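You operate a simulated robot arm through the tools that you are given. There is no shell and no other tool.

You are at the controls of a simulated two-armed robot. One attempt, no reset.

JOB
Pick up the black roll from the top of the duct bench with one hand, pass it to the other hand and put it on the top of the steel table. Set down upright: black roll.

Only the result counts: the job must be done as asked and must still hold three seconds after the hand-in. Knocking over, shifting, dropping, spilling or breaking anything else fails it.

ROBOT AND FRAMES
Two 7-joint arms with two-finger parallel grippers on one trunk, on a base that moves. Base frame: it is fixed to the floor where the robot stands at the start and does not move with it; the origin is under the middle of the robot, x ahead of it, y to its left, z up. Readings come in mm, rad, newtons and seconds.
The left shoulder is at the start at [20, 138, 1539], the right one opposite. Each reaches about 671 mm from its shoulder. Places, roughly: top of the steel table [1800, 2400, 800]. Payload 1.57 kg a hand.
The TCP of each hand is the grasp point between the finger pads, 30 mm short of the fingertips. In the tool frame z runs along the fingers and y along their closing line. The gripper opens to 80 mm. The fingers are 17 mm wide and 12 mm thick; the gripper's body (40 by 82 mm) begins 80 mm behind the TCP.
Orientation is told as [roll, pitch, yaw] about the base's x, y, z axes, in that order, counted from this pose: with the fingers straight down and closing along the base's y, the tool's x points along the base's -x, its y along +y and its z along -z.

CONTROLS
- The arms move only by the tool apply_moves. It takes "left_rows", "right_rows" or both (then of equal length, played together; a hand with none holds still); each is text: rows parted by semicolons, each of 6 numbers parted by spaces: the shift along the tool's x, y, z in mm, then the turn, a rotation vector about the tool's x, y, z in rad. In form: dx dy dz wx wy wz; .... A call has 1 to 20 rows; each row shifts and turns the commanded pose from where the row before left it, along the tool's axes as they then stand. "left_jaw" and "right_jaw" are, for a hand that has rows, the finger opening in mm, from 0 to 80, set as the call begins (left out, the last holds). A row lasts 0.2 s, in which the tool goes at most 50 mm and 0.15 rad; a call with a longer step from one row to the next is refused whole, and so is a gripper value outside its range. A pose out of reach is approached as far as the arm can. The call stops where the force on the tool passes 40 N (or 10 N more than at its start, if that is more) or the arm is blocked; 0.2 s more then pass. Each finger travels about 45 mm/s and halts on what it meets, pressing with about 42 N; the grip force reading is that of the motor and also rises with nothing between the fingers. The clock runs only during rows and for 0.2 s after the last one: add rows that do not move to give the fingers time. The reply holds the time, the measured pose of the TCP, the force on the tool along the base axes, the opening and the grip force, in the units named above and with some noise, with the torque about the TCP (base axes, N m) and any sound that the robot's microphone picked up, and new pictures: "pictures" is both (left out), scene, wrist or none (wrist: the cameras of the hands that moved).
- Cameras (640 x 400 px; columns grow to the right, rows downward): "scene" is now at [171.6, -3.7, 1391]; the picture's right is [-0.05, -1.00, 0.00], its down [-0.83, 0.04, -0.55] and it looks along [0.55, -0.03, -0.83] (base axes); focal length 274 px, centre (320, 200). "left" rides on the left gripper at [72, 7, -122] in its tool frame; the picture's right is [-0.09, 1.00, 0.00], its down [-0.84, -0.08, -0.54] and it looks along [-0.54, -0.05, 0.84] (tool axes); focal length 238 px, centre (320, 200). "right" rides on the right gripper at [72, -7, -122] in its tool frame; the picture's right is [0.09, 1.00, 0.00], its down [-0.84, 0.08, -0.54] and it looks along [-0.54, 0.05, 0.84] (tool axes); focal length 238 px, centre (320, 200). There is no depth. A picture from a camera that has moved, and an enlarged one, comes with that camera's place and axes in the base frame and with its lens.
- slide_trunk(by): slides the trunk up (or, below 0, down) by that many mm; the arms and the scene camera ride with it, the base frame stays. It gives what a move gives, with no picture.
- drive_base(legs): drives the robot by 1 to 6 legs, each [ahead, left, turn to the left] in mm, mm and rad, along the robot's own axes; the way and the turn of a leg run together, so that a leg with both is an arc; at most 1500 mm and 3.142 rad a leg. The arms and the cameras ride along, it lands a little off, and it stops where it bumps. It gives what a move gives, and a new picture of the scene camera.
- turn_head(pan, tilt): turns the head with the scene camera to pan (to the left, within 1.047 rad either way) and tilt (down, from -0.506 to 1.204), counted from straight ahead of the robot. It gives what a move gives, and a new picture of the scene camera.
- zoom(camera, box): a new picture of the part [left, top, right, bottom] of that camera's present view, enlarged. It takes no simulated time.
- hand_in(): hands the job in; it is judged then, once.

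Places have to be worked out from the pictures, the camera data and where the tool is seen. Open the grippers and draw the arms clear of the work before you hand the job in, unless the task says otherwise.

The tools are called as a command line: name --argument value ..., lists and objects as JSON in quotes. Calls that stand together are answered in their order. apply_moves: Moves the arms, as the interface text tells. Its arguments: {"type":"object","properties":{"left_rows":{"type":"string"},"left_jaw":{"type":"number"},"right_rows":{"type":"string"},"right_jaw":{"type":"number"},"pictures":{"type":"string","enum":["both","scene","wrist","none"]}},"required":[]} The other tools are called the same way: slide_trunk (by) moves the trunk up or down; drive_base (legs) drives the base; turn_head (pan, tilt) turns the head that bears the scene camera; zoom (camera, box) takes an enlarged picture of a part of a camera's view; hand_in () hands the job in.

At the start:

```text
time_s: 0.0
left_tcp_pos: [231.8, 69.9, 1161.0]
left_tcp_rot: [0.0, 0.0, -0.001]
left_ft_force: [0.5, -0.3, -0.1]
left_moment: [0.0, -0.01, -0.01]
left_grip_width: 80.2
left_gripper_force: 0.1
right_tcp_pos: [259.7, -141.0, 1139.1]
right_tcp_rot: [0.0, 0.0, -0.001]
right_ft_force: [-0.8, 0.1, 0.9]
right_moment: [0.0, 0.0, -0.01]
right_grip_width: 80.3
right_gripper_force: 0.0
trunk travel left (down, up): [-914.0, 326.0]
robot x, y, heading: [3.6, -1.7, -0.0]
head pan, tilt (commanded): [-0.052, 0.988]
```

scene: 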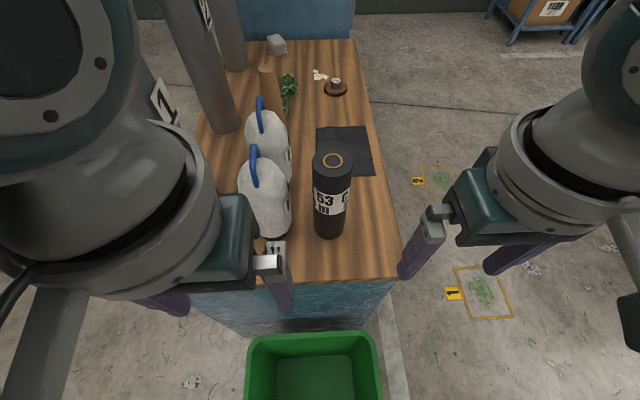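
right: 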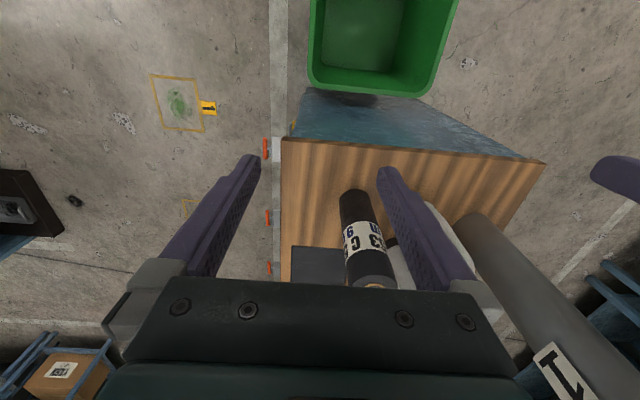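
left: 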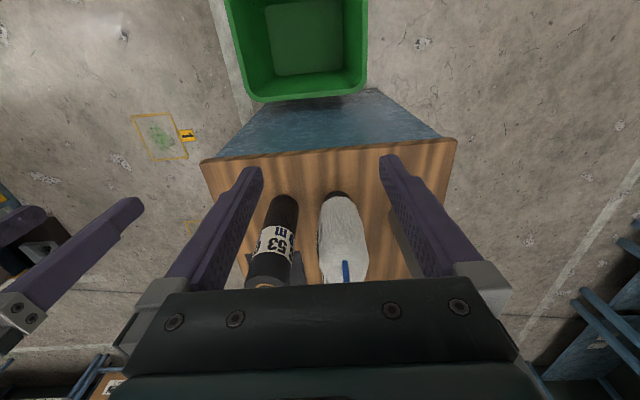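

The scene shows the black roll standing on the wooden bench top, next to two white bottles and a mat. I zoom in to measure the roll's place.

zoom --camera "scene" --box '[220, 100, 420, 300]'

zoom --camera "right" --box '[260, 80, 560, 300]'

zoom --camera "left" --box '[180, 80, 480, 300]'

```text
2.00 times, centred on (320, 200) of scene
camera zoom: at [171.6, -3.7, 1391.0], right [-0.05, -1.0, 0.0], down [-0.83, 0.04, -0.55], along [0.55, -0.03, -0.83], focal length 549 px, centre (320, 200)
```

zoom: 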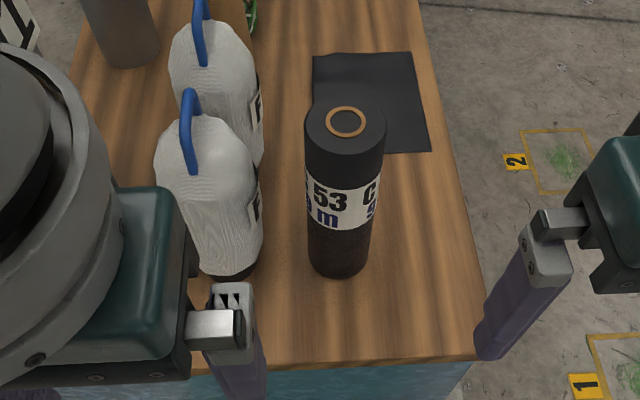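

```text
1.82 times, centred on (410, 190) of right
camera zoom: at [187.1, -146.5, 1260.7], right [-0.09, 1.0, 0.0], down [0.84, 0.08, 0.54], along [0.54, 0.05, -0.84], focal length 433 px, centre (156, 218)
```

zoom: 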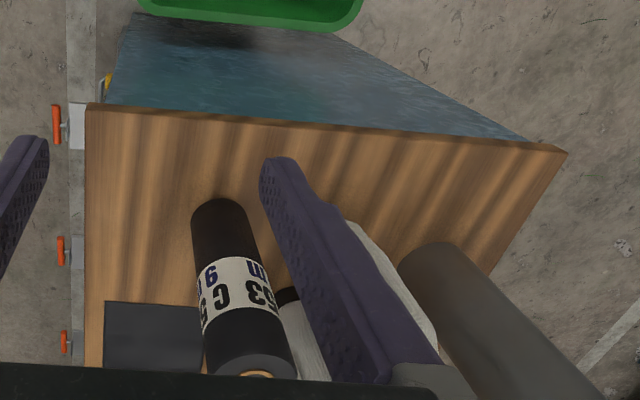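

```text
1.82 times, centred on (330, 190) of left
camera zoom: at [158.6, 76.9, 1281.8], right [0.09, 1.0, 0.0], down [0.84, -0.08, 0.54], along [0.54, -0.05, -0.84], focal length 433 px, centre (302, 218)
```

zoom: 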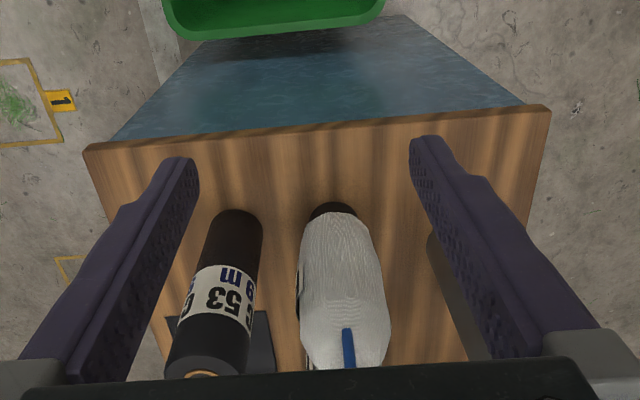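

The triangulation puts the bench top at about z≈796 with its near edge at x≈346. The roll is about 70 mm across and 240 mm tall, centred near (486, -41). Before moving any arm I look around to find the steel table and see the route to it.

turn_head --pan 0.9 --tilt 0.35

```text
time_s: 1.2
left_tcp_pos: [232.1, 70.5, 1160.9]
left_tcp_rot: [0.0, 0.0, 0.001]
left_ft_force: [0.7, -0.6, -0.8]
left_moment: [0.0, -0.02, -0.02]
left_grip_width: 79.8
left_gripper_force: 0.1
right_tcp_pos: [258.9, -140.6, 1138.7]
right_tcp_rot: [0.001, 0.0, 0.0]
right_ft_force: [-0.6, 0.2, 0.4]
right_moment: [-0.02, 0.02, -0.01]
right_grip_width: 80.0
right_gripper_force: 0.0
trunk travel left (down, up): [-914.0, 326.0]
robot x, y, heading: [3.0, 1.4, -0.004]
head pan, tilt (commanded): [0.901, 0.351]
camera scene: at [159.1, 72.8, 1444.8], right [0.78, -0.62, 0.0], down [-0.21, -0.27, -0.94], along [0.58, 0.74, -0.34], focal length 274 px, centre (320, 200)
```

scene: 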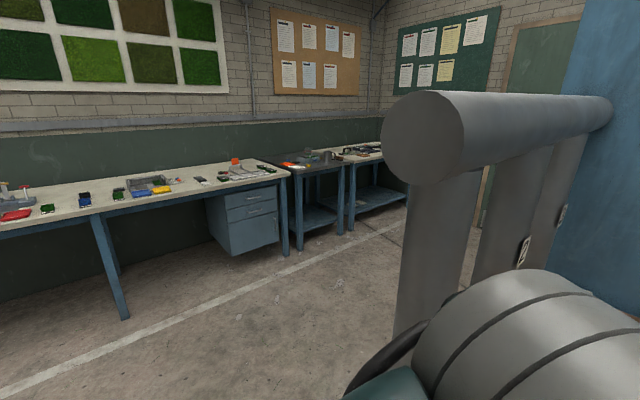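

Projecting [1800, 2400, 800] lands near pixel (305, 165), which is the dark-topped small table. I zoom in to see what stands on it.

zoom --camera "scene" --box '[200, 130, 420, 268]'

zoom --camera "scene" --box '[250, 130, 380, 210]'

```text
2.90 times, centred on (310, 199) of scene
camera zoom: at [159.1, 72.8, 1444.8], right [0.78, -0.62, 0.0], down [-0.21, -0.27, -0.94], along [0.58, 0.74, -0.34], focal length 795 px, centre (349, 203)
```

zoom: 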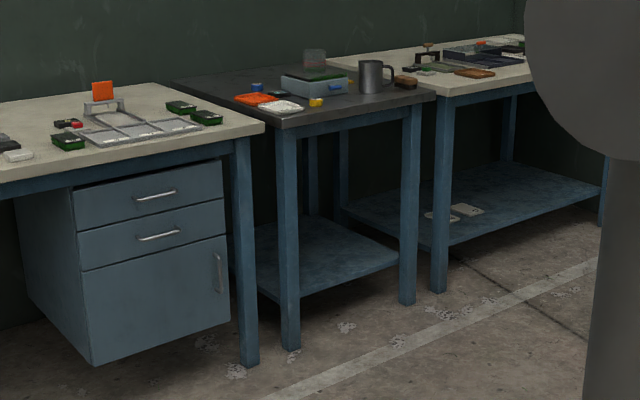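

```text
4.92 times, centred on (315, 170) of scene
camera zoom: at [159.1, 72.8, 1444.8], right [0.78, -0.62, 0.0], down [-0.21, -0.27, -0.94], along [0.58, 0.74, -0.34], focal length 1350 px, centre (345, 348)
```

zoom: 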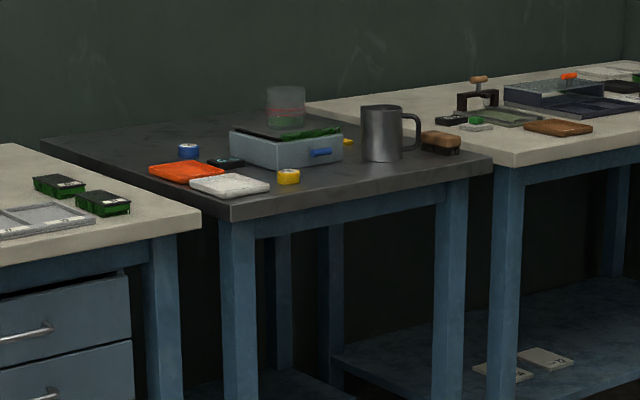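

The steel table has clutter on it, but there is free space at its front between the yellow block and the mug. My plan is to grip the roll low with the right hand, tilted and coming from the clear right side. The left hand then takes it from above and sets it down upright. I turn the head back and bring the right hand forward, still above the roll's height.

turn_head --pan -0.05 --tilt 0.8

apply_moves --right_rows "-35 18 0 0 0 0; -35 18 0 0 0 0; -34 18 0 0 0 0; 0 0 0 0 0 -0.12; 0 0 0 0 0 -0.12; 0 0 0 0 0 -0.11; 0 0 0 0 -0.15 0; 0 0 0 0 -0.15 0; 0 0 0 0 -0.15 0; 0 0 0 0 -0.15 0" --right_jaw 80

```text
time_s: 2.5
left_tcp_pos: [232.1, 69.7, 1160.3]
left_tcp_rot: [-0.001, 0.001, 0.0]
left_ft_force: [-0.3, -1.0, -0.3]
left_moment: [0.02, -0.01, -0.02]
left_grip_width: 79.9
left_gripper_force: 0.1
right_tcp_pos: [259.6, -140.3, 1138.7]
right_tcp_rot: [0.0, 0.0, -0.002]
right_ft_force: [-0.4, 0.7, 0.4]
right_moment: [-0.01, 0.01, 0.01]
right_grip_width: 80.0
right_gripper_force: 0.1
trunk travel left (down, up): [-914.0, 326.0]
robot x, y, heading: [-1.6, 2.2, -0.003]
head pan, tilt (commanded): [-0.051, 0.799]
camera scene: at [181.8, -4.1, 1405.3], right [-0.05, -1.0, 0.0], down [-0.72, 0.04, -0.7], along [0.7, -0.03, -0.72], focal length 274 px, centre (320, 200)
```

scene: 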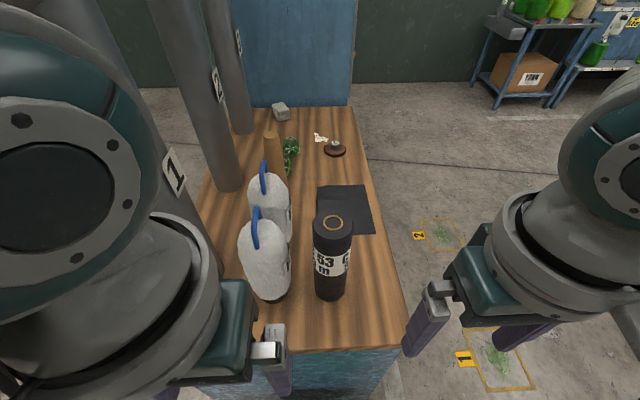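

```text
time_s: 4.7
left_tcp_pos: [231.5, 69.4, 1162.4]
left_tcp_rot: [0.0, 0.0, -0.001]
left_ft_force: [-0.5, 0.1, 0.1]
left_moment: [0.01, -0.02, 0.05]
left_grip_width: 80.0
left_gripper_force: 0.0
right_tcp_pos: [365.2, -87.1, 1138.7]
right_tcp_rot: [0.0, -0.603, 0.351]
right_ft_force: [0.6, 0.9, -0.4]
right_moment: [0.05, 0.02, 0.0]
right_grip_width: 79.9
right_gripper_force: 0.1
trunk travel left (down, up): [-914.0, 326.0]
robot x, y, heading: [2.0, -2.3, 0.001]
head pan, tilt (commanded): [-0.051, 0.799]
camera scene: at [181.9, -4.2, 1405.3], right [-0.05, -1.0, 0.0], down [-0.72, 0.04, -0.7], along [0.7, -0.04, -0.72], focal length 274 px, centre (320, 200)
camera right: at [244.6, -136.4, 1198.9], right [-0.41, 0.91, -0.05], down [0.33, 0.2, 0.92], along [0.85, 0.36, -0.39], focal length 238 px, centre (320, 200)
```

scene: 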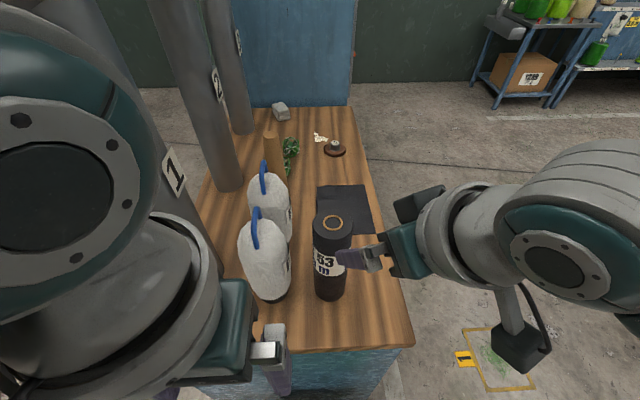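
right: 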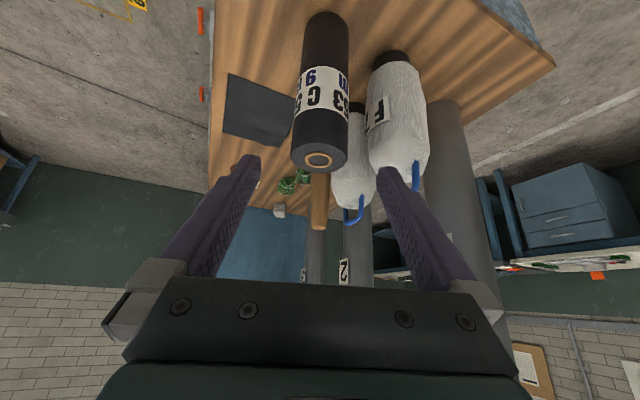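

The right hand is tilted toward the roll as intended. I zoom in to fix the roll's centre and diameter more exactly.

zoom --camera "scene" --box '[280, 190, 400, 310]'

zoom --camera "right" --box '[220, 0, 460, 200]'

```text
3.33 times, centred on (340, 250) of scene
camera zoom: at [181.9, -4.2, 1405.3], right [-0.05, -1.0, 0.0], down [-0.72, 0.04, -0.7], along [0.7, -0.04, -0.72], focal length 914 px, centre (253, 33)
```

zoom: 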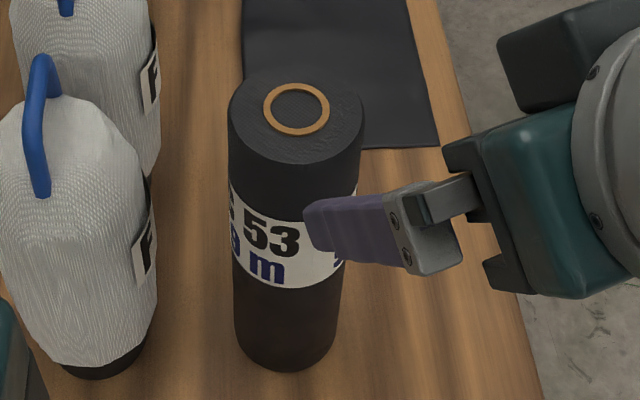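

```text
2.00 times, centred on (340, 100) of right
camera zoom: at [244.6, -136.4, 1198.9], right [-0.41, 0.91, -0.05], down [0.33, 0.2, 0.92], along [0.85, 0.36, -0.39], focal length 477 px, centre (280, 400)
```

zoom: 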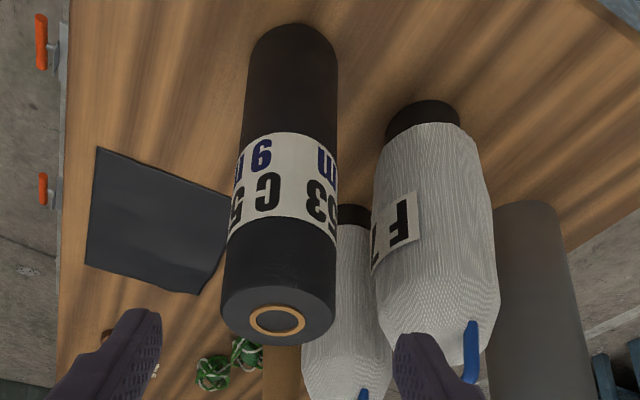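

The roll's centre is at about (484, -42), base 796, top 1035, diameter about 70. I finish tilting the right hand to 30° below horizontal and raise both hands relative to the shoulders before lowering the trunk.

apply_moves --right_rows "0 0 0 0 -0.15 0; 0 0 0 0 -0.15 0; 0 0 0 0 -0.15 0; -32.6 0 -18.6 0 0 0; -32.6 0 -18.6 0 0 0; -32.6 0 -18.6 0 0 0; -32.6 0 -18.6 0 0 0" --left_rows "0 0 -15 0 0 0; 0 0 -15 0 0 0; 0 0 -14 0 0 0; 0 0 -14 0 0 0; 0 0 -14 0 0 0; 0 0 -14 0 0 0; 0 0 -14 0 0 0"

```text
time_s: 5.4
left_tcp_pos: [229.3, 120.8, 1168.3]
left_tcp_rot: [0.151, 0.004, -0.018]
left_ft_force: [0.0, -0.1, -0.3]
left_moment: [0.01, -0.04, -0.01]
left_grip_width: 80.0
left_gripper_force: 0.1
left hand out of reach, approached as far as the arm can: row 2, 3
right_tcp_pos: [363.0, -85.9, 1138.3]
right_tcp_rot: [0.001, -0.953, 0.349]
right_ft_force: [0.1, 0.4, 0.4]
right_moment: [-0.01, -0.02, -0.04]
right_grip_width: 79.9
right_gripper_force: 0.2
trunk travel left (down, up): [-914.0, 326.0]
robot x, y, heading: [0.9, -1.1, 0.004]
head pan, tilt (commanded): [-0.051, 0.799]
stopped in row 3 (left hand): the arm was blocked; the commanded pose is now the measured one
camera scene: at [181.9, -4.1, 1405.3], right [-0.05, -1.0, 0.0], down [-0.72, 0.04, -0.7], along [0.7, -0.04, -0.72], focal length 274 px, centre (320, 200)
camera right: at [232.6, -140.5, 1150.7], right [-0.39, 0.92, -0.08], down [0.01, 0.09, 1.0], along [0.92, 0.39, -0.05], focal length 238 px, centre (320, 200)
camera left: at [157.1, 110.9, 1288.7], right [0.11, 0.98, 0.15], down [0.84, -0.17, 0.52], along [0.54, 0.07, -0.84], focal length 238 px, centre (320, 200)
```

scene: 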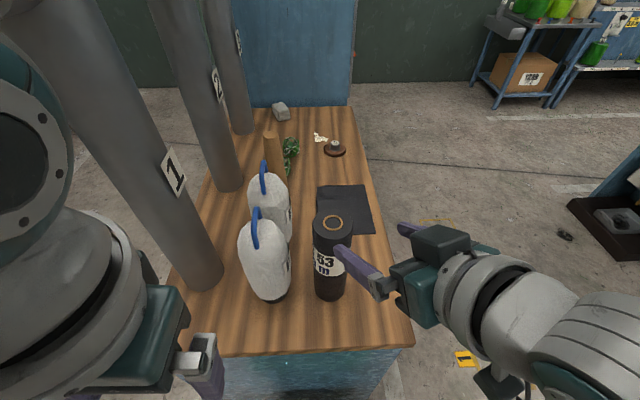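
right: 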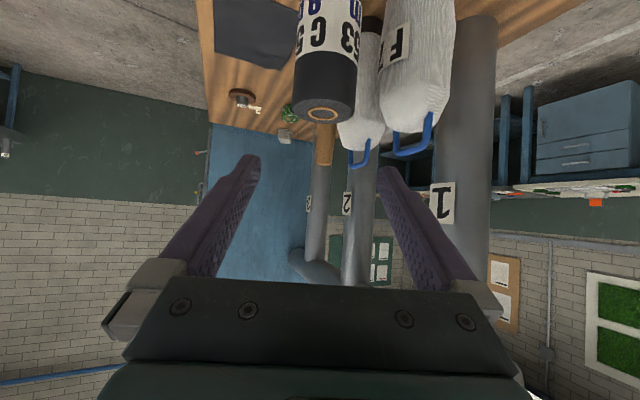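
left: 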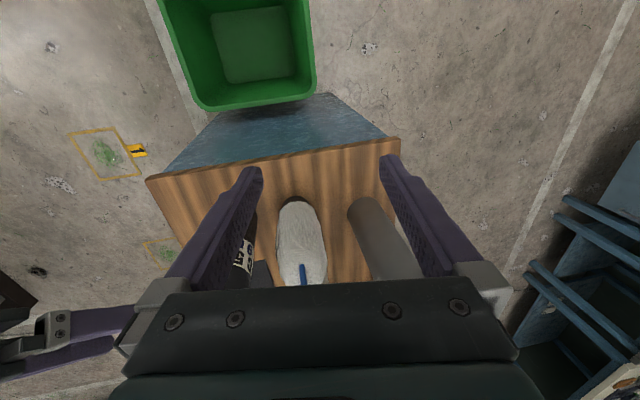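

The left arm was at its folding limit, so raising it straight up was blocked; the hand only drifted slightly and touched nothing. I move it forward and straighten it, and let the right hand settle.

apply_moves --right_rows "0 0 0 0 0 0; 0 0 0 0 0 0; 0 0 0 0 0 0" --left_rows "-25 0 0 0.075 0 0; -25 0 0 0.076 0 0; -20 0 0 0 0 0"

```text
time_s: 6.2
left_tcp_pos: [299.6, 114.6, 1168.7]
left_tcp_rot: [-0.015, 0.004, -0.015]
left_ft_force: [0.3, 0.3, -0.6]
left_moment: [0.03, -0.03, -0.01]
left_grip_width: 80.1
left_gripper_force: 0.1
right_tcp_pos: [363.3, -87.2, 1137.5]
right_tcp_rot: [-0.001, -0.954, 0.351]
right_ft_force: [0.0, -0.9, 0.6]
right_moment: [0.02, 0.0, 0.02]
right_grip_width: 79.7
right_gripper_force: 0.1
trunk travel left (down, up): [-914.0, 326.0]
robot x, y, heading: [0.3, -0.9, -0.003]
head pan, tilt (commanded): [-0.051, 0.799]
camera scene: at [181.8, -4.2, 1405.2], right [-0.05, -1.0, 0.0], down [-0.72, 0.04, -0.7], along [0.7, -0.04, -0.72], focal length 274 px, centre (320, 200)
camera right: at [232.6, -140.7, 1150.7], right [-0.39, 0.92, -0.08], down [0.01, 0.09, 1.0], along [0.92, 0.39, -0.05], focal length 238 px, centre (320, 200)
camera left: at [226.7, 125.4, 1290.0], right [0.11, 0.99, -0.02], down [0.84, -0.08, 0.54], along [0.54, -0.07, -0.84], focal length 238 px, centre (320, 200)
```

scene: 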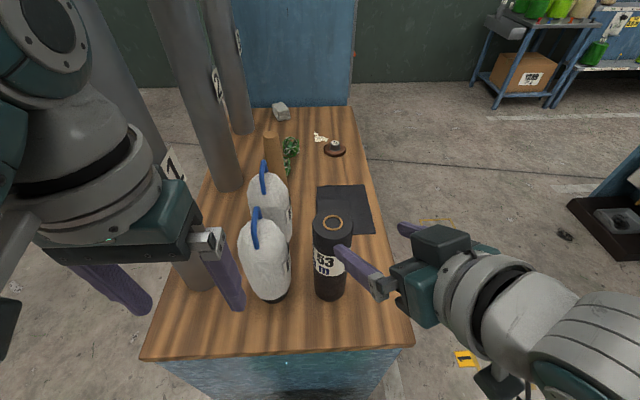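
right: 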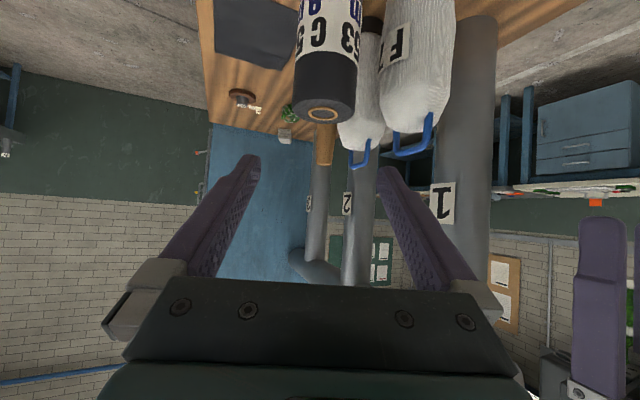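
left: 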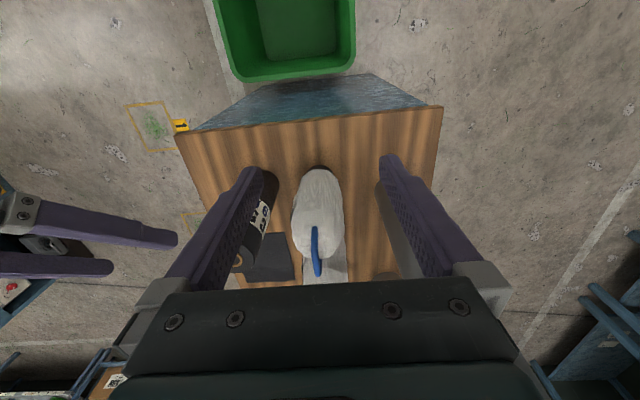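

Both hands are clear: left at (300, 115, 1169), right at (363, -87, 1138) in front of the roll. I lower the trunk so the right hand comes down in front of the roll, over the free front strip of the bench.

slide_trunk --by -230

```text
time_s: 8.6
left_tcp_pos: [298.9, 116.2, 940.0]
left_tcp_rot: [-0.014, 0.004, -0.015]
left_ft_force: [0.5, -0.4, 0.2]
left_moment: [0.01, 0.0, 0.0]
left_grip_width: 79.8
left_gripper_force: 0.0
right_tcp_pos: [363.6, -87.1, 908.8]
right_tcp_rot: [-0.001, -0.951, 0.351]
right_ft_force: [0.2, -0.5, -0.9]
right_moment: [0.0, 0.0, -0.02]
right_grip_width: 79.9
right_gripper_force: 0.1
trunk travel left (down, up): [-684.0, 556.0]
robot x, y, heading: [0.6, -3.3, -0.005]
head pan, tilt (commanded): [-0.051, 0.799]
```

The trunk came down cleanly, with the right TCP at z≈909. I move the right hand a little forward and up relative to the shoulder, so that a further trunk drop brings it to grasp height within comfortable reach.

apply_moves --right_rows "-26.7 0 -2.7 0 0 0; -26.7 0 -2.7 0 0 0; -26.7 0 -2.7 0 0 0"

```text
time_s: 9.4
left_tcp_pos: [299.2, 114.9, 939.0]
left_tcp_rot: [-0.013, 0.004, -0.016]
left_ft_force: [0.2, 0.5, -0.2]
left_moment: [0.0, 0.01, -0.01]
left_grip_width: 80.0
left_gripper_force: 0.0
right_tcp_pos: [399.1, -75.3, 978.1]
right_tcp_rot: [-0.001, -0.951, 0.349]
right_ft_force: [0.2, -0.8, -0.5]
right_moment: [-0.01, -0.03, 0.03]
right_grip_width: 80.0
right_gripper_force: 0.2
trunk travel left (down, up): [-684.0, 556.0]
robot x, y, heading: [-1.9, 1.5, -0.001]
head pan, tilt (commanded): [-0.051, 0.799]
camera scene: at [181.9, -4.1, 1175.3], right [-0.05, -1.0, 0.0], down [-0.72, 0.04, -0.7], along [0.7, -0.04, -0.72], focal length 274 px, centre (320, 200)
camera right: at [268.5, -127.8, 991.1], right [-0.39, 0.92, -0.08], down [0.01, 0.09, 1.0], along [0.92, 0.39, -0.05], focal length 238 px, centre (320, 200)
```

scene: 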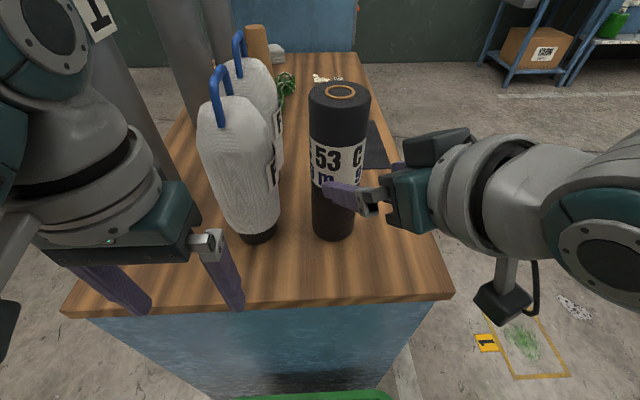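
right: 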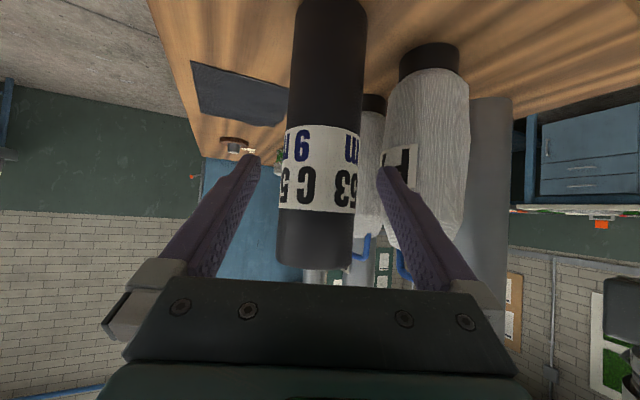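

The roll is centred between the open fingers in the wrist view, with the bottles well to the side. I lower the trunk another 80 mm to bring the TCP to z≈898, then look at the picture.

slide_trunk --by -80

zoom --camera "right" --box '[160, 0, 480, 200]'

zoom --camera "scene" --box '[200, 50, 520, 250]'

```text
time_s: 10.6
left_tcp_pos: [297.8, 116.0, 858.7]
left_tcp_rot: [-0.013, 0.004, -0.017]
left_ft_force: [0.0, 0.1, 0.2]
left_moment: [-0.05, -0.02, -0.02]
left_grip_width: 80.1
left_gripper_force: 0.1
right_tcp_pos: [399.5, -74.2, 898.6]
right_tcp_rot: [0.0, -0.951, 0.351]
right_ft_force: [-0.1, 0.1, -0.8]
right_moment: [-0.04, 0.02, 0.01]
right_grip_width: 80.1
right_gripper_force: 0.1
trunk travel left (down, up): [-604.0, 636.0]
robot x, y, heading: [5.8, -3.7, 0.003]
head pan, tilt (commanded): [-0.051, 0.799]
```

```text
2.00 times, centred on (320, 100) of right
camera zoom: at [268.3, -127.8, 910.8], right [-0.39, 0.92, -0.08], down [0.01, 0.09, 1.0], along [0.92, 0.39, -0.05], focal length 477 px, centre (320, 400)
```

zoom: 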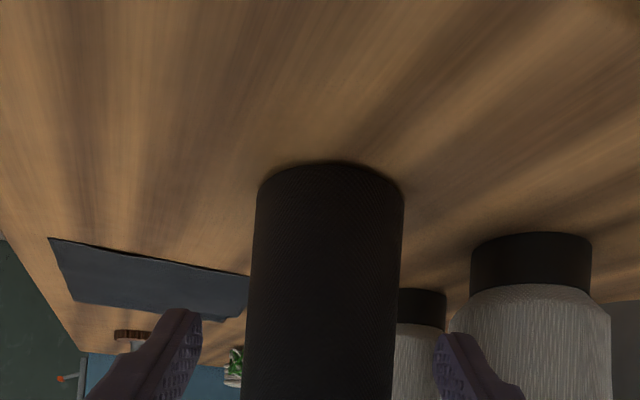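

```text
2.00 times, centred on (360, 150) of scene
camera zoom: at [181.9, -4.1, 1095.3], right [-0.05, -1.0, 0.0], down [-0.72, 0.04, -0.7], along [0.7, -0.04, -0.72], focal length 549 px, centre (240, 300)
```

zoom: 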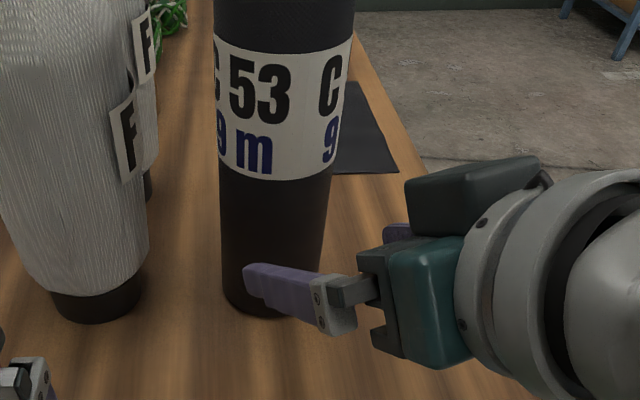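

The TCP-to-roll line is aligned to within about 1 mm laterally, with about 90 mm to go. I advance 32 mm horizontally to bring the fingertips to the roll's front edge, then check.

apply_moves --right_rows "-9.3 0 13 0 0 0; -9.3 0 13 0 0 0" --right_jaw 80

zoom --camera "right" --box '[160, 0, 480, 200]'

zoom --camera "scene" --box '[240, 100, 440, 225]'

```text
time_s: 11.2
left_tcp_pos: [298.4, 116.0, 858.3]
left_tcp_rot: [-0.013, 0.003, -0.014]
left_ft_force: [0.1, 0.0, 0.3]
left_moment: [0.02, 0.0, -0.03]
left_grip_width: 79.7
left_gripper_force: 0.1
right_tcp_pos: [429.5, -63.2, 897.8]
right_tcp_rot: [-0.002, -0.95, 0.351]
right_ft_force: [0.0, -0.7, -0.7]
right_moment: [0.03, 0.03, -0.02]
right_grip_width: 79.7
right_gripper_force: 0.1
trunk travel left (down, up): [-604.0, 636.0]
robot x, y, heading: [-2.2, -2.7, -0.0]
head pan, tilt (commanded): [-0.051, 0.799]
camera scene: at [181.9, -4.1, 1095.3], right [-0.05, -1.0, 0.0], down [-0.72, 0.04, -0.7], along [0.7, -0.04, -0.72], focal length 274 px, centre (320, 200)
camera right: at [298.7, -116.8, 910.9], right [-0.39, 0.92, -0.08], down [0.01, 0.09, 1.0], along [0.92, 0.39, -0.05], focal length 238 px, centre (320, 200)
```

scene: 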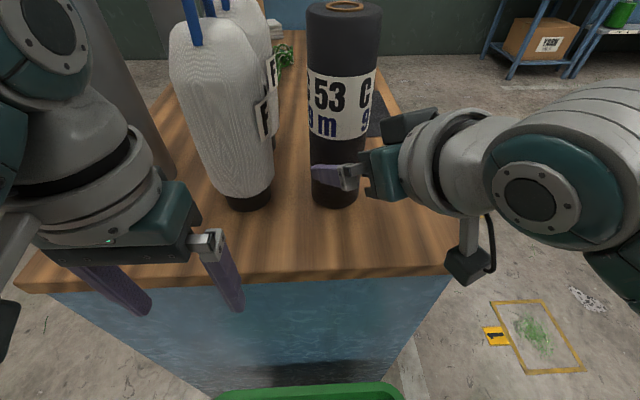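
right: 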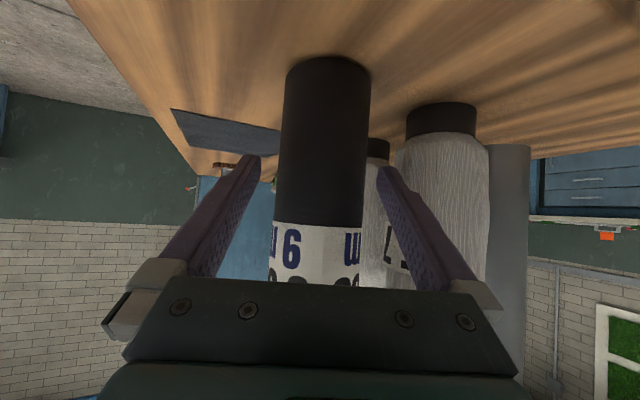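

```text
2.00 times, centred on (320, 100) of right
camera zoom: at [298.7, -116.8, 910.9], right [-0.39, 0.92, -0.08], down [0.01, 0.09, 1.0], along [0.92, 0.39, -0.05], focal length 477 px, centre (320, 400)
```

zoom: 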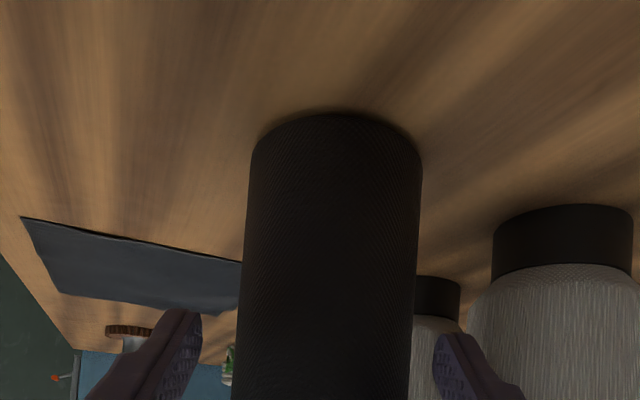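

```text
3.20 times, centred on (340, 162) of scene
camera zoom: at [181.9, -4.1, 1095.3], right [-0.05, -1.0, 0.0], down [-0.72, 0.04, -0.7], along [0.7, -0.04, -0.72], focal length 878 px, centre (256, 320)
```

zoom: 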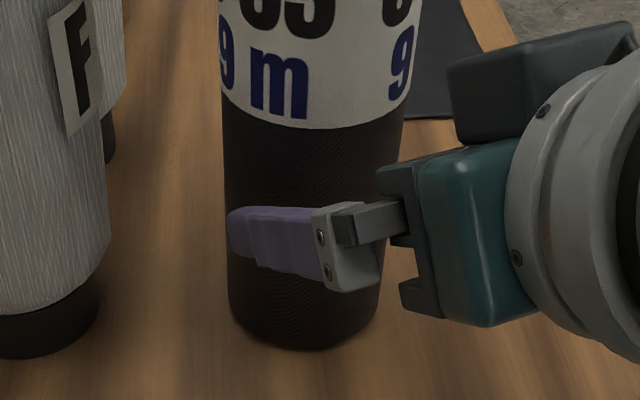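

The roll's axis lies within about 0.5 mm of the TCP line and the fingers straddle it symmetrically. I advance the remaining 58 mm in small steps.

apply_moves --right_rows "-6.7 0 9.5 0 0 0; -6.7 0 9.5 0 0 0; -6.7 0 9.5 0 0 0; -6.7 0 9.5 0 0 0; -6.7 0 9.5 0 0 0" --right_jaw 80

zoom --camera "scene" --box '[240, 100, 440, 225]'

```text
time_s: 12.4
left_tcp_pos: [297.7, 115.3, 858.9]
left_tcp_rot: [-0.014, 0.003, -0.017]
left_ft_force: [0.8, 0.3, 0.2]
left_moment: [0.04, 0.03, 0.02]
left_grip_width: 80.0
left_gripper_force: 0.0
right_tcp_pos: [484.8, -41.3, 895.8]
right_tcp_rot: [0.0, -0.953, 0.349]
right_ft_force: [0.2, 0.6, 0.4]
right_moment: [-0.03, 0.0, -0.03]
right_grip_width: 79.9
right_gripper_force: 0.0
trunk travel left (down, up): [-604.0, 636.0]
robot x, y, heading: [0.3, -5.0, -0.002]
head pan, tilt (commanded): [-0.051, 0.799]
camera scene: at [181.9, -4.1, 1095.3], right [-0.05, -1.0, 0.0], down [-0.72, 0.04, -0.7], along [0.7, -0.04, -0.72], focal length 274 px, centre (320, 200)
camera right: at [353.6, -96.0, 909.6], right [-0.39, 0.92, -0.08], down [0.01, 0.09, 1.0], along [0.92, 0.39, -0.05], focal length 238 px, centre (320, 200)
```

scene: 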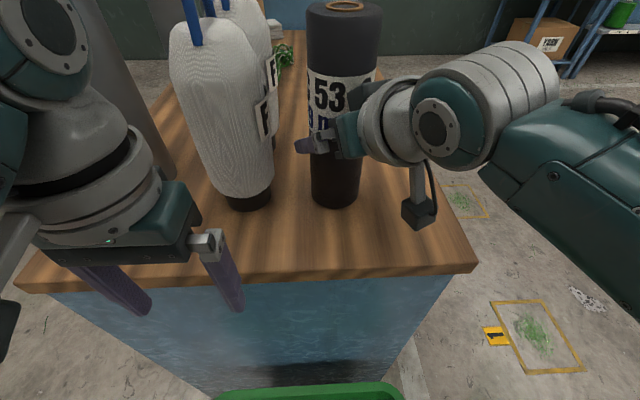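
right: 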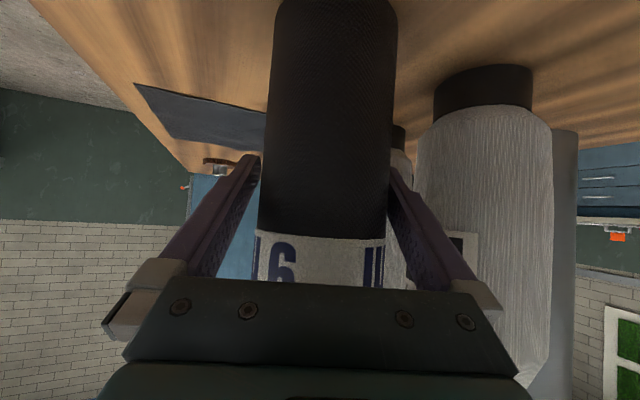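

```text
3.20 times, centred on (340, 162) of scene
camera zoom: at [181.9, -4.1, 1095.3], right [-0.05, -1.0, 0.0], down [-0.72, 0.04, -0.7], along [0.7, -0.04, -0.72], focal length 878 px, centre (256, 320)
```

zoom: 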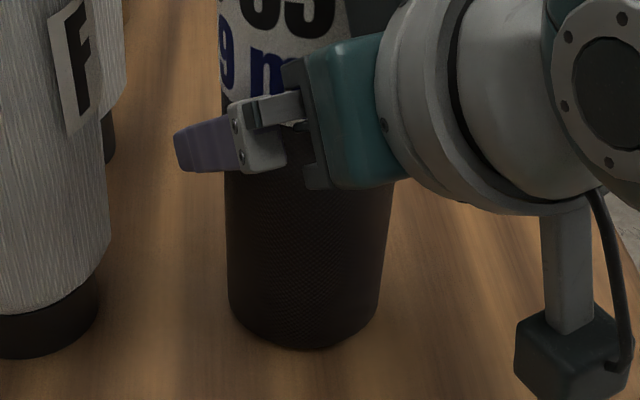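

The TCP is at the roll's axis (485, -41, 896), the roll hasn't moved and no contact force shows. I close the right gripper.

apply_moves --right_rows "0 0 0 0 0 0; 0 0 0 0 0 0; 0 0 0 0 0 0; 0 0 0 0 0 0" --right_jaw 55

```text
time_s: 13.4
left_tcp_pos: [297.2, 116.6, 858.8]
left_tcp_rot: [-0.013, 0.004, -0.015]
left_ft_force: [-0.3, -0.1, -0.2]
left_moment: [-0.01, 0.02, -0.02]
left_grip_width: 80.0
left_gripper_force: 0.1
right_tcp_pos: [483.7, -42.2, 896.8]
right_tcp_rot: [0.0, -0.953, 0.35]
right_ft_force: [-0.5, 3.2, 1.1]
right_moment: [0.01, 0.02, 0.0]
right_grip_width: 71.6
right_gripper_force: 41.6
trunk travel left (down, up): [-604.0, 636.0]
robot x, y, heading: [-2.2, 3.0, 0.001]
head pan, tilt (commanded): [-0.051, 0.799]
camera scene: at [181.8, -3.7, 1095.3], right [-0.05, -1.0, 0.0], down [-0.72, 0.04, -0.7], along [0.7, -0.03, -0.72], focal length 274 px, centre (320, 200)
camera right: at [353.4, -95.4, 909.6], right [-0.39, 0.92, -0.07], down [0.01, 0.09, 1.0], along [0.92, 0.39, -0.05], focal length 238 px, centre (320, 200)
```

scene: 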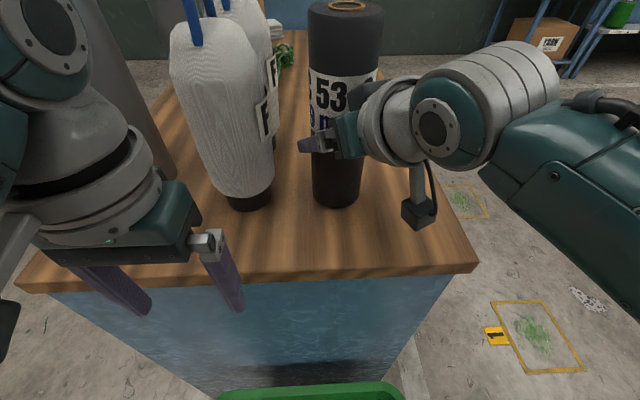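
right: 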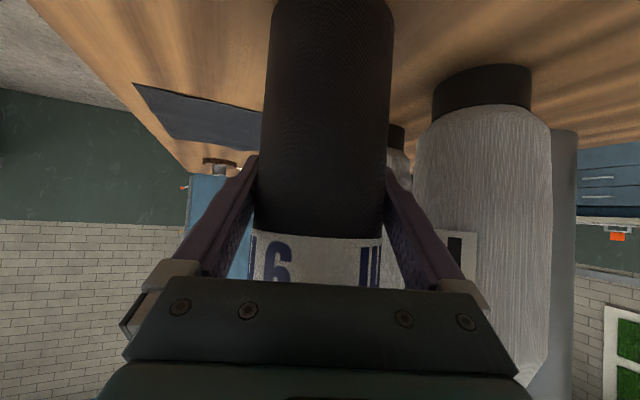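

The grip closed at 71.6 mm with 42 N, so the roll is held. I lift it straight up with the trunk.

slide_trunk --by 60

zoom --camera "scene" --box '[160, 0, 480, 240]'

```text
time_s: 14.4
left_tcp_pos: [297.8, 115.2, 918.8]
left_tcp_rot: [-0.012, 0.005, -0.015]
left_ft_force: [-0.2, 0.2, -0.8]
left_moment: [0.02, -0.01, 0.01]
left_grip_width: 80.1
left_gripper_force: 0.0
right_tcp_pos: [482.8, -42.5, 955.9]
right_tcp_rot: [0.001, -0.951, 0.347]
right_ft_force: [0.5, -0.3, -5.8]
right_moment: [-0.01, -0.03, 0.02]
right_grip_width: 71.4
right_gripper_force: 41.4
trunk travel left (down, up): [-664.0, 576.0]
robot x, y, heading: [1.4, -0.9, 0.002]
head pan, tilt (commanded): [-0.051, 0.799]
```

```text
1.67 times, centred on (320, 120) of scene
camera zoom: at [181.3, -4.1, 1155.1], right [-0.05, -1.0, 0.0], down [-0.72, 0.04, -0.7], along [0.7, -0.04, -0.72], focal length 457 px, centre (320, 333)
```

zoom: 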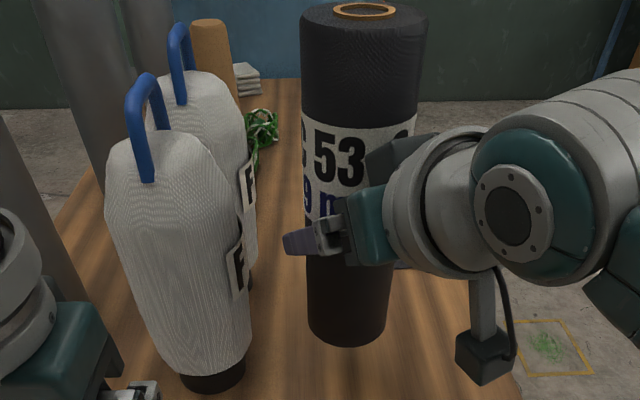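

The roll hangs upright and free, with about 5.8 N of weight. I raise the trunk another 110 mm, then retract the right hand straight back and shift it toward the robot's centre line for the handover.

slide_trunk --by 110

apply_moves --right_rows "13.2 0 -18.4 0 0 0; 13.2 0 -18.4 0 0 0; 13.2 0 -18.4 0 0 0; 13.2 0 -18.4 0 0 0"

```text
time_s: 15.8
left_tcp_pos: [297.5, 114.4, 1028.3]
left_tcp_rot: [-0.012, 0.005, -0.016]
left_ft_force: [-0.5, -0.5, 0.1]
left_moment: [-0.02, 0.02, -0.01]
left_grip_width: 80.1
left_gripper_force: 0.0
right_tcp_pos: [484.0, -42.4, 1066.2]
right_tcp_rot: [-0.002, -0.95, 0.348]
right_ft_force: [0.0, 0.0, -6.5]
right_moment: [0.01, -0.03, -0.02]
right_grip_width: 71.5
right_gripper_force: 41.7
trunk travel left (down, up): [-774.0, 466.0]
robot x, y, heading: [-1.2, 1.6, -0.001]
head pan, tilt (commanded): [-0.051, 0.799]
```

```text
time_s: 16.8
left_tcp_pos: [297.2, 114.9, 1028.1]
left_tcp_rot: [-0.012, 0.004, -0.015]
left_ft_force: [0.0, 0.5, -0.1]
left_moment: [-0.02, 0.0, -0.01]
left_grip_width: 80.1
left_gripper_force: 0.0
right_tcp_pos: [397.3, -72.4, 1066.2]
right_tcp_rot: [-0.001, -0.95, 0.349]
right_ft_force: [0.4, -0.6, -6.5]
right_moment: [0.01, 0.01, 0.05]
right_grip_width: 71.2
right_gripper_force: 42.5
trunk travel left (down, up): [-774.0, 466.0]
robot x, y, heading: [0.5, 0.0, -0.002]
head pan, tilt (commanded): [-0.051, 0.799]
camera scene: at [181.4, -4.1, 1265.1], right [-0.05, -1.0, 0.0], down [-0.72, 0.04, -0.7], along [0.7, -0.04, -0.72], focal length 274 px, centre (320, 200)
camera right: at [267.1, -126.9, 1079.3], right [-0.39, 0.92, -0.07], down [0.02, 0.09, 1.0], along [0.92, 0.39, -0.05], focal length 238 px, centre (320, 200)
```

scene: 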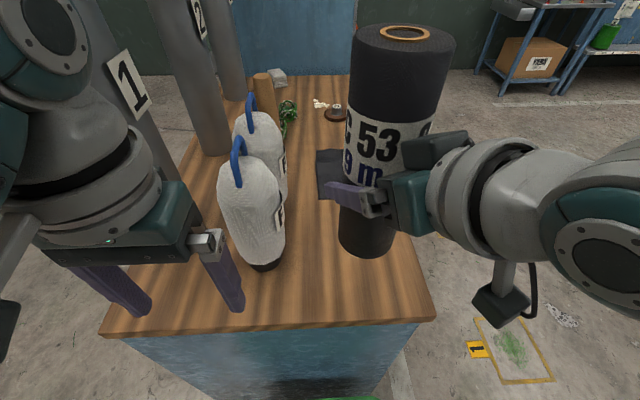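
right: 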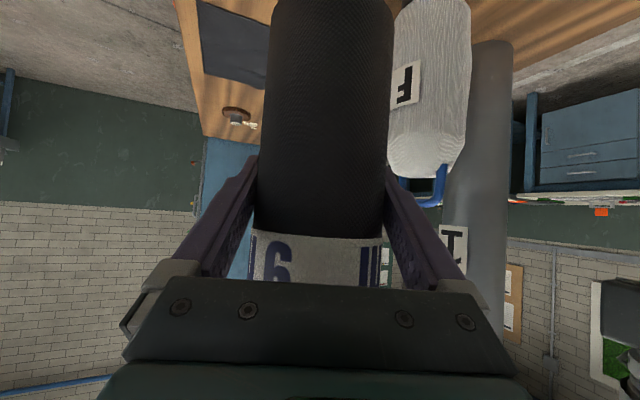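

The roll is now at (397, -72), in front of most of the clutter. I shift the right hand left toward the centre line and down relative to the shoulders, so the left hand can come in from above.

apply_moves --right_rows "13.6 16.8 9.7 0 0 0; 13.6 16.8 9.7 0 0 0; 13.6 16.8 9.7 0 0 0; 13.6 16.8 9.7 0 0 0"

```text
time_s: 17.8
left_tcp_pos: [298.3, 116.3, 1027.9]
left_tcp_rot: [-0.012, 0.005, -0.015]
left_ft_force: [0.7, -0.1, -1.0]
left_moment: [-0.01, 0.02, -0.03]
left_grip_width: 80.0
left_gripper_force: 0.1
right_tcp_pos: [375.5, -10.4, 997.3]
right_tcp_rot: [-0.001, -0.953, 0.35]
right_ft_force: [0.0, 0.1, -6.6]
right_moment: [0.01, -0.04, 0.03]
right_grip_width: 71.3
right_gripper_force: 41.3
trunk travel left (down, up): [-774.0, 466.0]
robot x, y, heading: [1.2, 4.3, -0.001]
head pan, tilt (commanded): [-0.051, 0.799]
camera scene: at [181.5, -4.1, 1265.1], right [-0.05, -1.0, 0.0], down [-0.72, 0.04, -0.7], along [0.7, -0.04, -0.72], focal length 274 px, centre (320, 200)
camera right: at [244.0, -64.8, 1010.8], right [-0.39, 0.92, -0.08], down [0.01, 0.09, 1.0], along [0.92, 0.39, -0.05], focal length 238 px, centre (320, 200)
```

scene: 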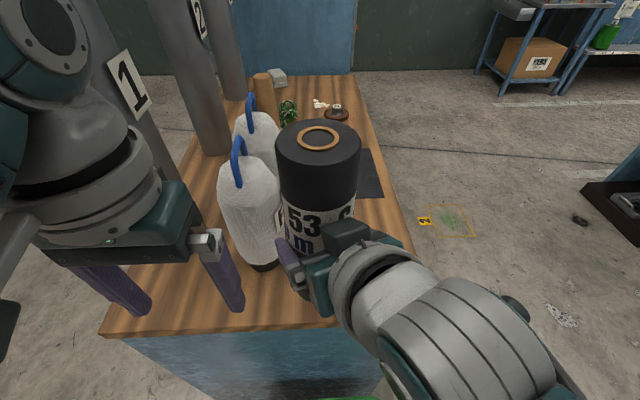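
right: 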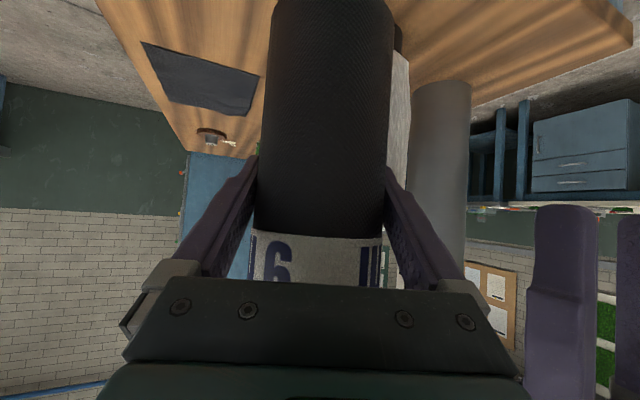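

The roll's base is about 100 mm above the bench. Before the handover I back the robot away a bit, so both arms have free space from the bottles and the ducts.

drive_base --legs '[[-250, 0, 0]]'

```text
time_s: 19.6
left_tcp_pos: [51.0, 115.6, 1028.0]
left_tcp_rot: [-0.012, 0.003, -0.012]
left_ft_force: [-1.3, -0.3, 0.0]
left_moment: [-0.03, -0.03, -0.01]
left_grip_width: 80.0
left_gripper_force: 0.1
right_tcp_pos: [128.6, -10.9, 999.2]
right_tcp_rot: [-0.001, -0.954, 0.354]
right_ft_force: [-0.2, 0.6, -5.4]
right_moment: [-0.01, -0.04, 0.0]
right_grip_width: 71.6
right_gripper_force: 42.5
trunk travel left (down, up): [-774.0, 466.0]
robot x, y, heading: [-245.8, -3.0, 0.005]
head pan, tilt (commanded): [-0.051, 0.799]
camera scene: at [-65.5, -3.9, 1265.1], right [-0.05, -1.0, 0.0], down [-0.72, 0.03, -0.7], along [0.7, -0.03, -0.72], focal length 274 px, centre (320, 200)
```

scene: 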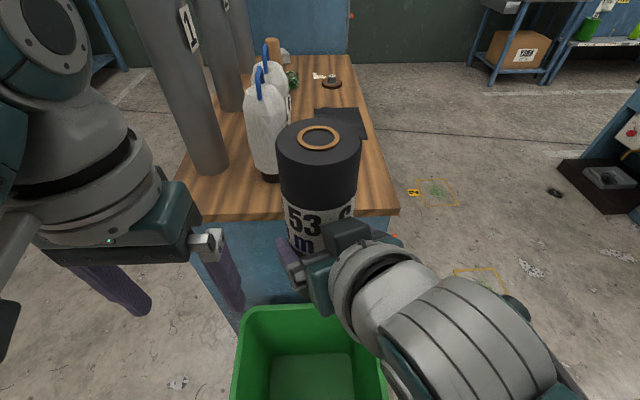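

The base is clear of the bench. The roll axis is near (131, -11) with its top at z≈1137. I raise the left hand while moving it forward beside the roll, to a height well above the roll's top.

apply_moves --left_rows "-18.7 0.8 -26.5 -0.012 0 0; -18.7 0.8 -26.5 0 0 0; -18.7 0.8 -26.5 0 0 0; -18.7 0.8 -26.5 0 0 0; -18.7 0.8 -26.5 0 0 0; -18.7 0.8 -26.5 0 0 0" --left_jaw 80

```text
time_s: 21.0
left_tcp_pos: [184.3, 120.0, 1160.9]
left_tcp_rot: [-0.003, 0.005, -0.015]
left_ft_force: [0.3, 1.1, 0.3]
left_moment: [-0.02, 0.0, 0.01]
left_grip_width: 79.8
left_gripper_force: 0.0
left hand out of reach, approached as far as the arm can: row 2, 3, 4, 5
right_tcp_pos: [127.6, -10.5, 996.9]
right_tcp_rot: [0.0, -0.953, 0.355]
right_ft_force: [-0.1, 0.6, -6.4]
right_moment: [0.0, -0.05, -0.04]
right_grip_width: 71.3
right_gripper_force: 41.8
trunk travel left (down, up): [-774.0, 466.0]
robot x, y, heading: [-248.8, 1.9, 0.004]
head pan, tilt (commanded): [-0.051, 0.799]
camera scene: at [-65.4, -3.9, 1265.2], right [-0.05, -1.0, 0.0], down [-0.72, 0.03, -0.7], along [0.7, -0.03, -0.72], focal length 274 px, centre (320, 200)
camera left: at [112.0, 128.7, 1281.5], right [0.11, 0.99, 0.0], down [0.84, -0.09, 0.54], along [0.53, -0.06, -0.84], focal length 238 px, centre (320, 200)
```

scene: 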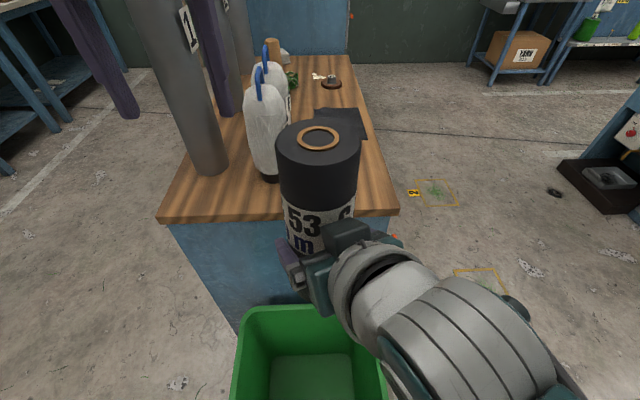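
left: 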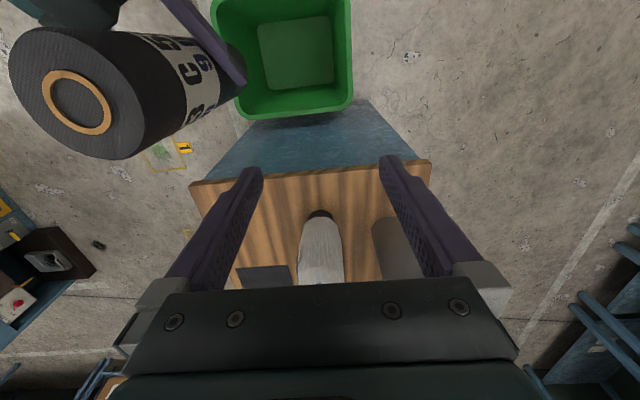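

The left hand ended at (184, 120, 1161), slightly off the commanded pose, with some of the path flagged as out of reach. I hold still for a moment to see whether it converges.

apply_moves --left_rows "0 0 0 0 0 0; 0 0 0 0 0 0" --pictures "none"

```text
time_s: 21.6
left_tcp_pos: [184.2, 120.8, 1159.9]
left_tcp_rot: [-0.001, 0.004, -0.013]
left_ft_force: [-0.4, -0.2, 0.4]
left_moment: [0.02, 0.0, -0.01]
left_grip_width: 79.9
left_gripper_force: 0.1
right_tcp_pos: [127.9, -11.1, 998.2]
right_tcp_rot: [0.001, -0.952, 0.353]
right_ft_force: [-0.8, -0.4, -5.9]
right_moment: [-0.03, -0.02, -0.04]
right_grip_width: 71.5
right_gripper_force: 42.2
trunk travel left (down, up): [-774.0, 466.0]
robot x, y, heading: [-249.9, -1.6, 0.006]
head pan, tilt (commanded): [-0.051, 0.799]
```

The left hand stays at (184, 121, 1160), close to its ceiling with the fingers down. So I lower the right hand with the roll by 60 mm and move it slightly forward, which puts the roll's top near z≈1077, comfortably below the left hand.

apply_moves --right_rows "12.3 -2.5 17.2 0 0 0; 12.3 -2.5 17.2 0 0 0; 12.3 -2.5 17.2 0 0 0"

```text
time_s: 22.4
left_tcp_pos: [184.9, 120.4, 1159.7]
left_tcp_rot: [-0.002, 0.003, -0.012]
left_ft_force: [0.3, -0.8, 1.5]
left_moment: [0.01, 0.0, 0.0]
left_grip_width: 80.1
left_gripper_force: 0.0
right_tcp_pos: [148.5, -10.6, 937.9]
right_tcp_rot: [0.0, -0.952, 0.353]
right_ft_force: [0.2, 0.1, -5.6]
right_moment: [0.02, -0.02, -0.02]
right_grip_width: 71.4
right_gripper_force: 42.4
trunk travel left (down, up): [-774.0, 466.0]
robot x, y, heading: [-251.9, -0.7, 0.009]
head pan, tilt (commanded): [-0.051, 0.799]
camera scene: at [-65.5, -3.9, 1265.2], right [-0.05, -1.0, 0.0], down [-0.72, 0.03, -0.7], along [0.7, -0.03, -0.72], focal length 274 px, centre (320, 200)
camera right: at [19.7, -63.9, 950.9], right [-0.39, 0.92, -0.07], down [0.01, 0.09, 1.0], along [0.92, 0.39, -0.05], focal length 238 px, centre (320, 200)
```

scene: 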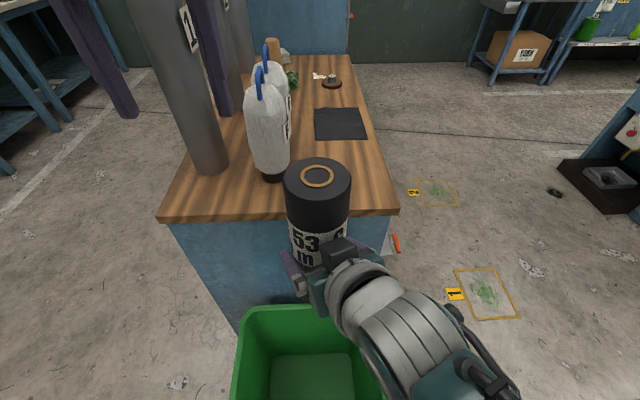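
right: 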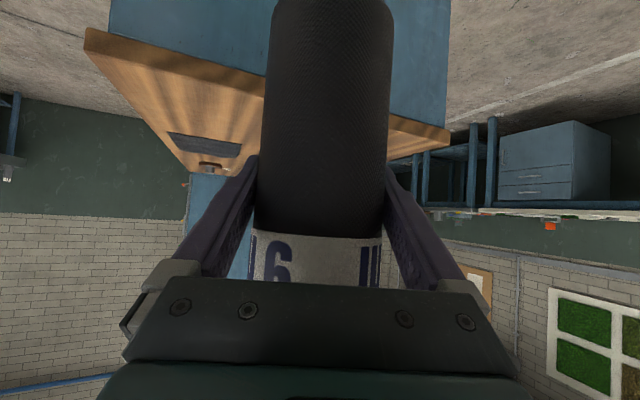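

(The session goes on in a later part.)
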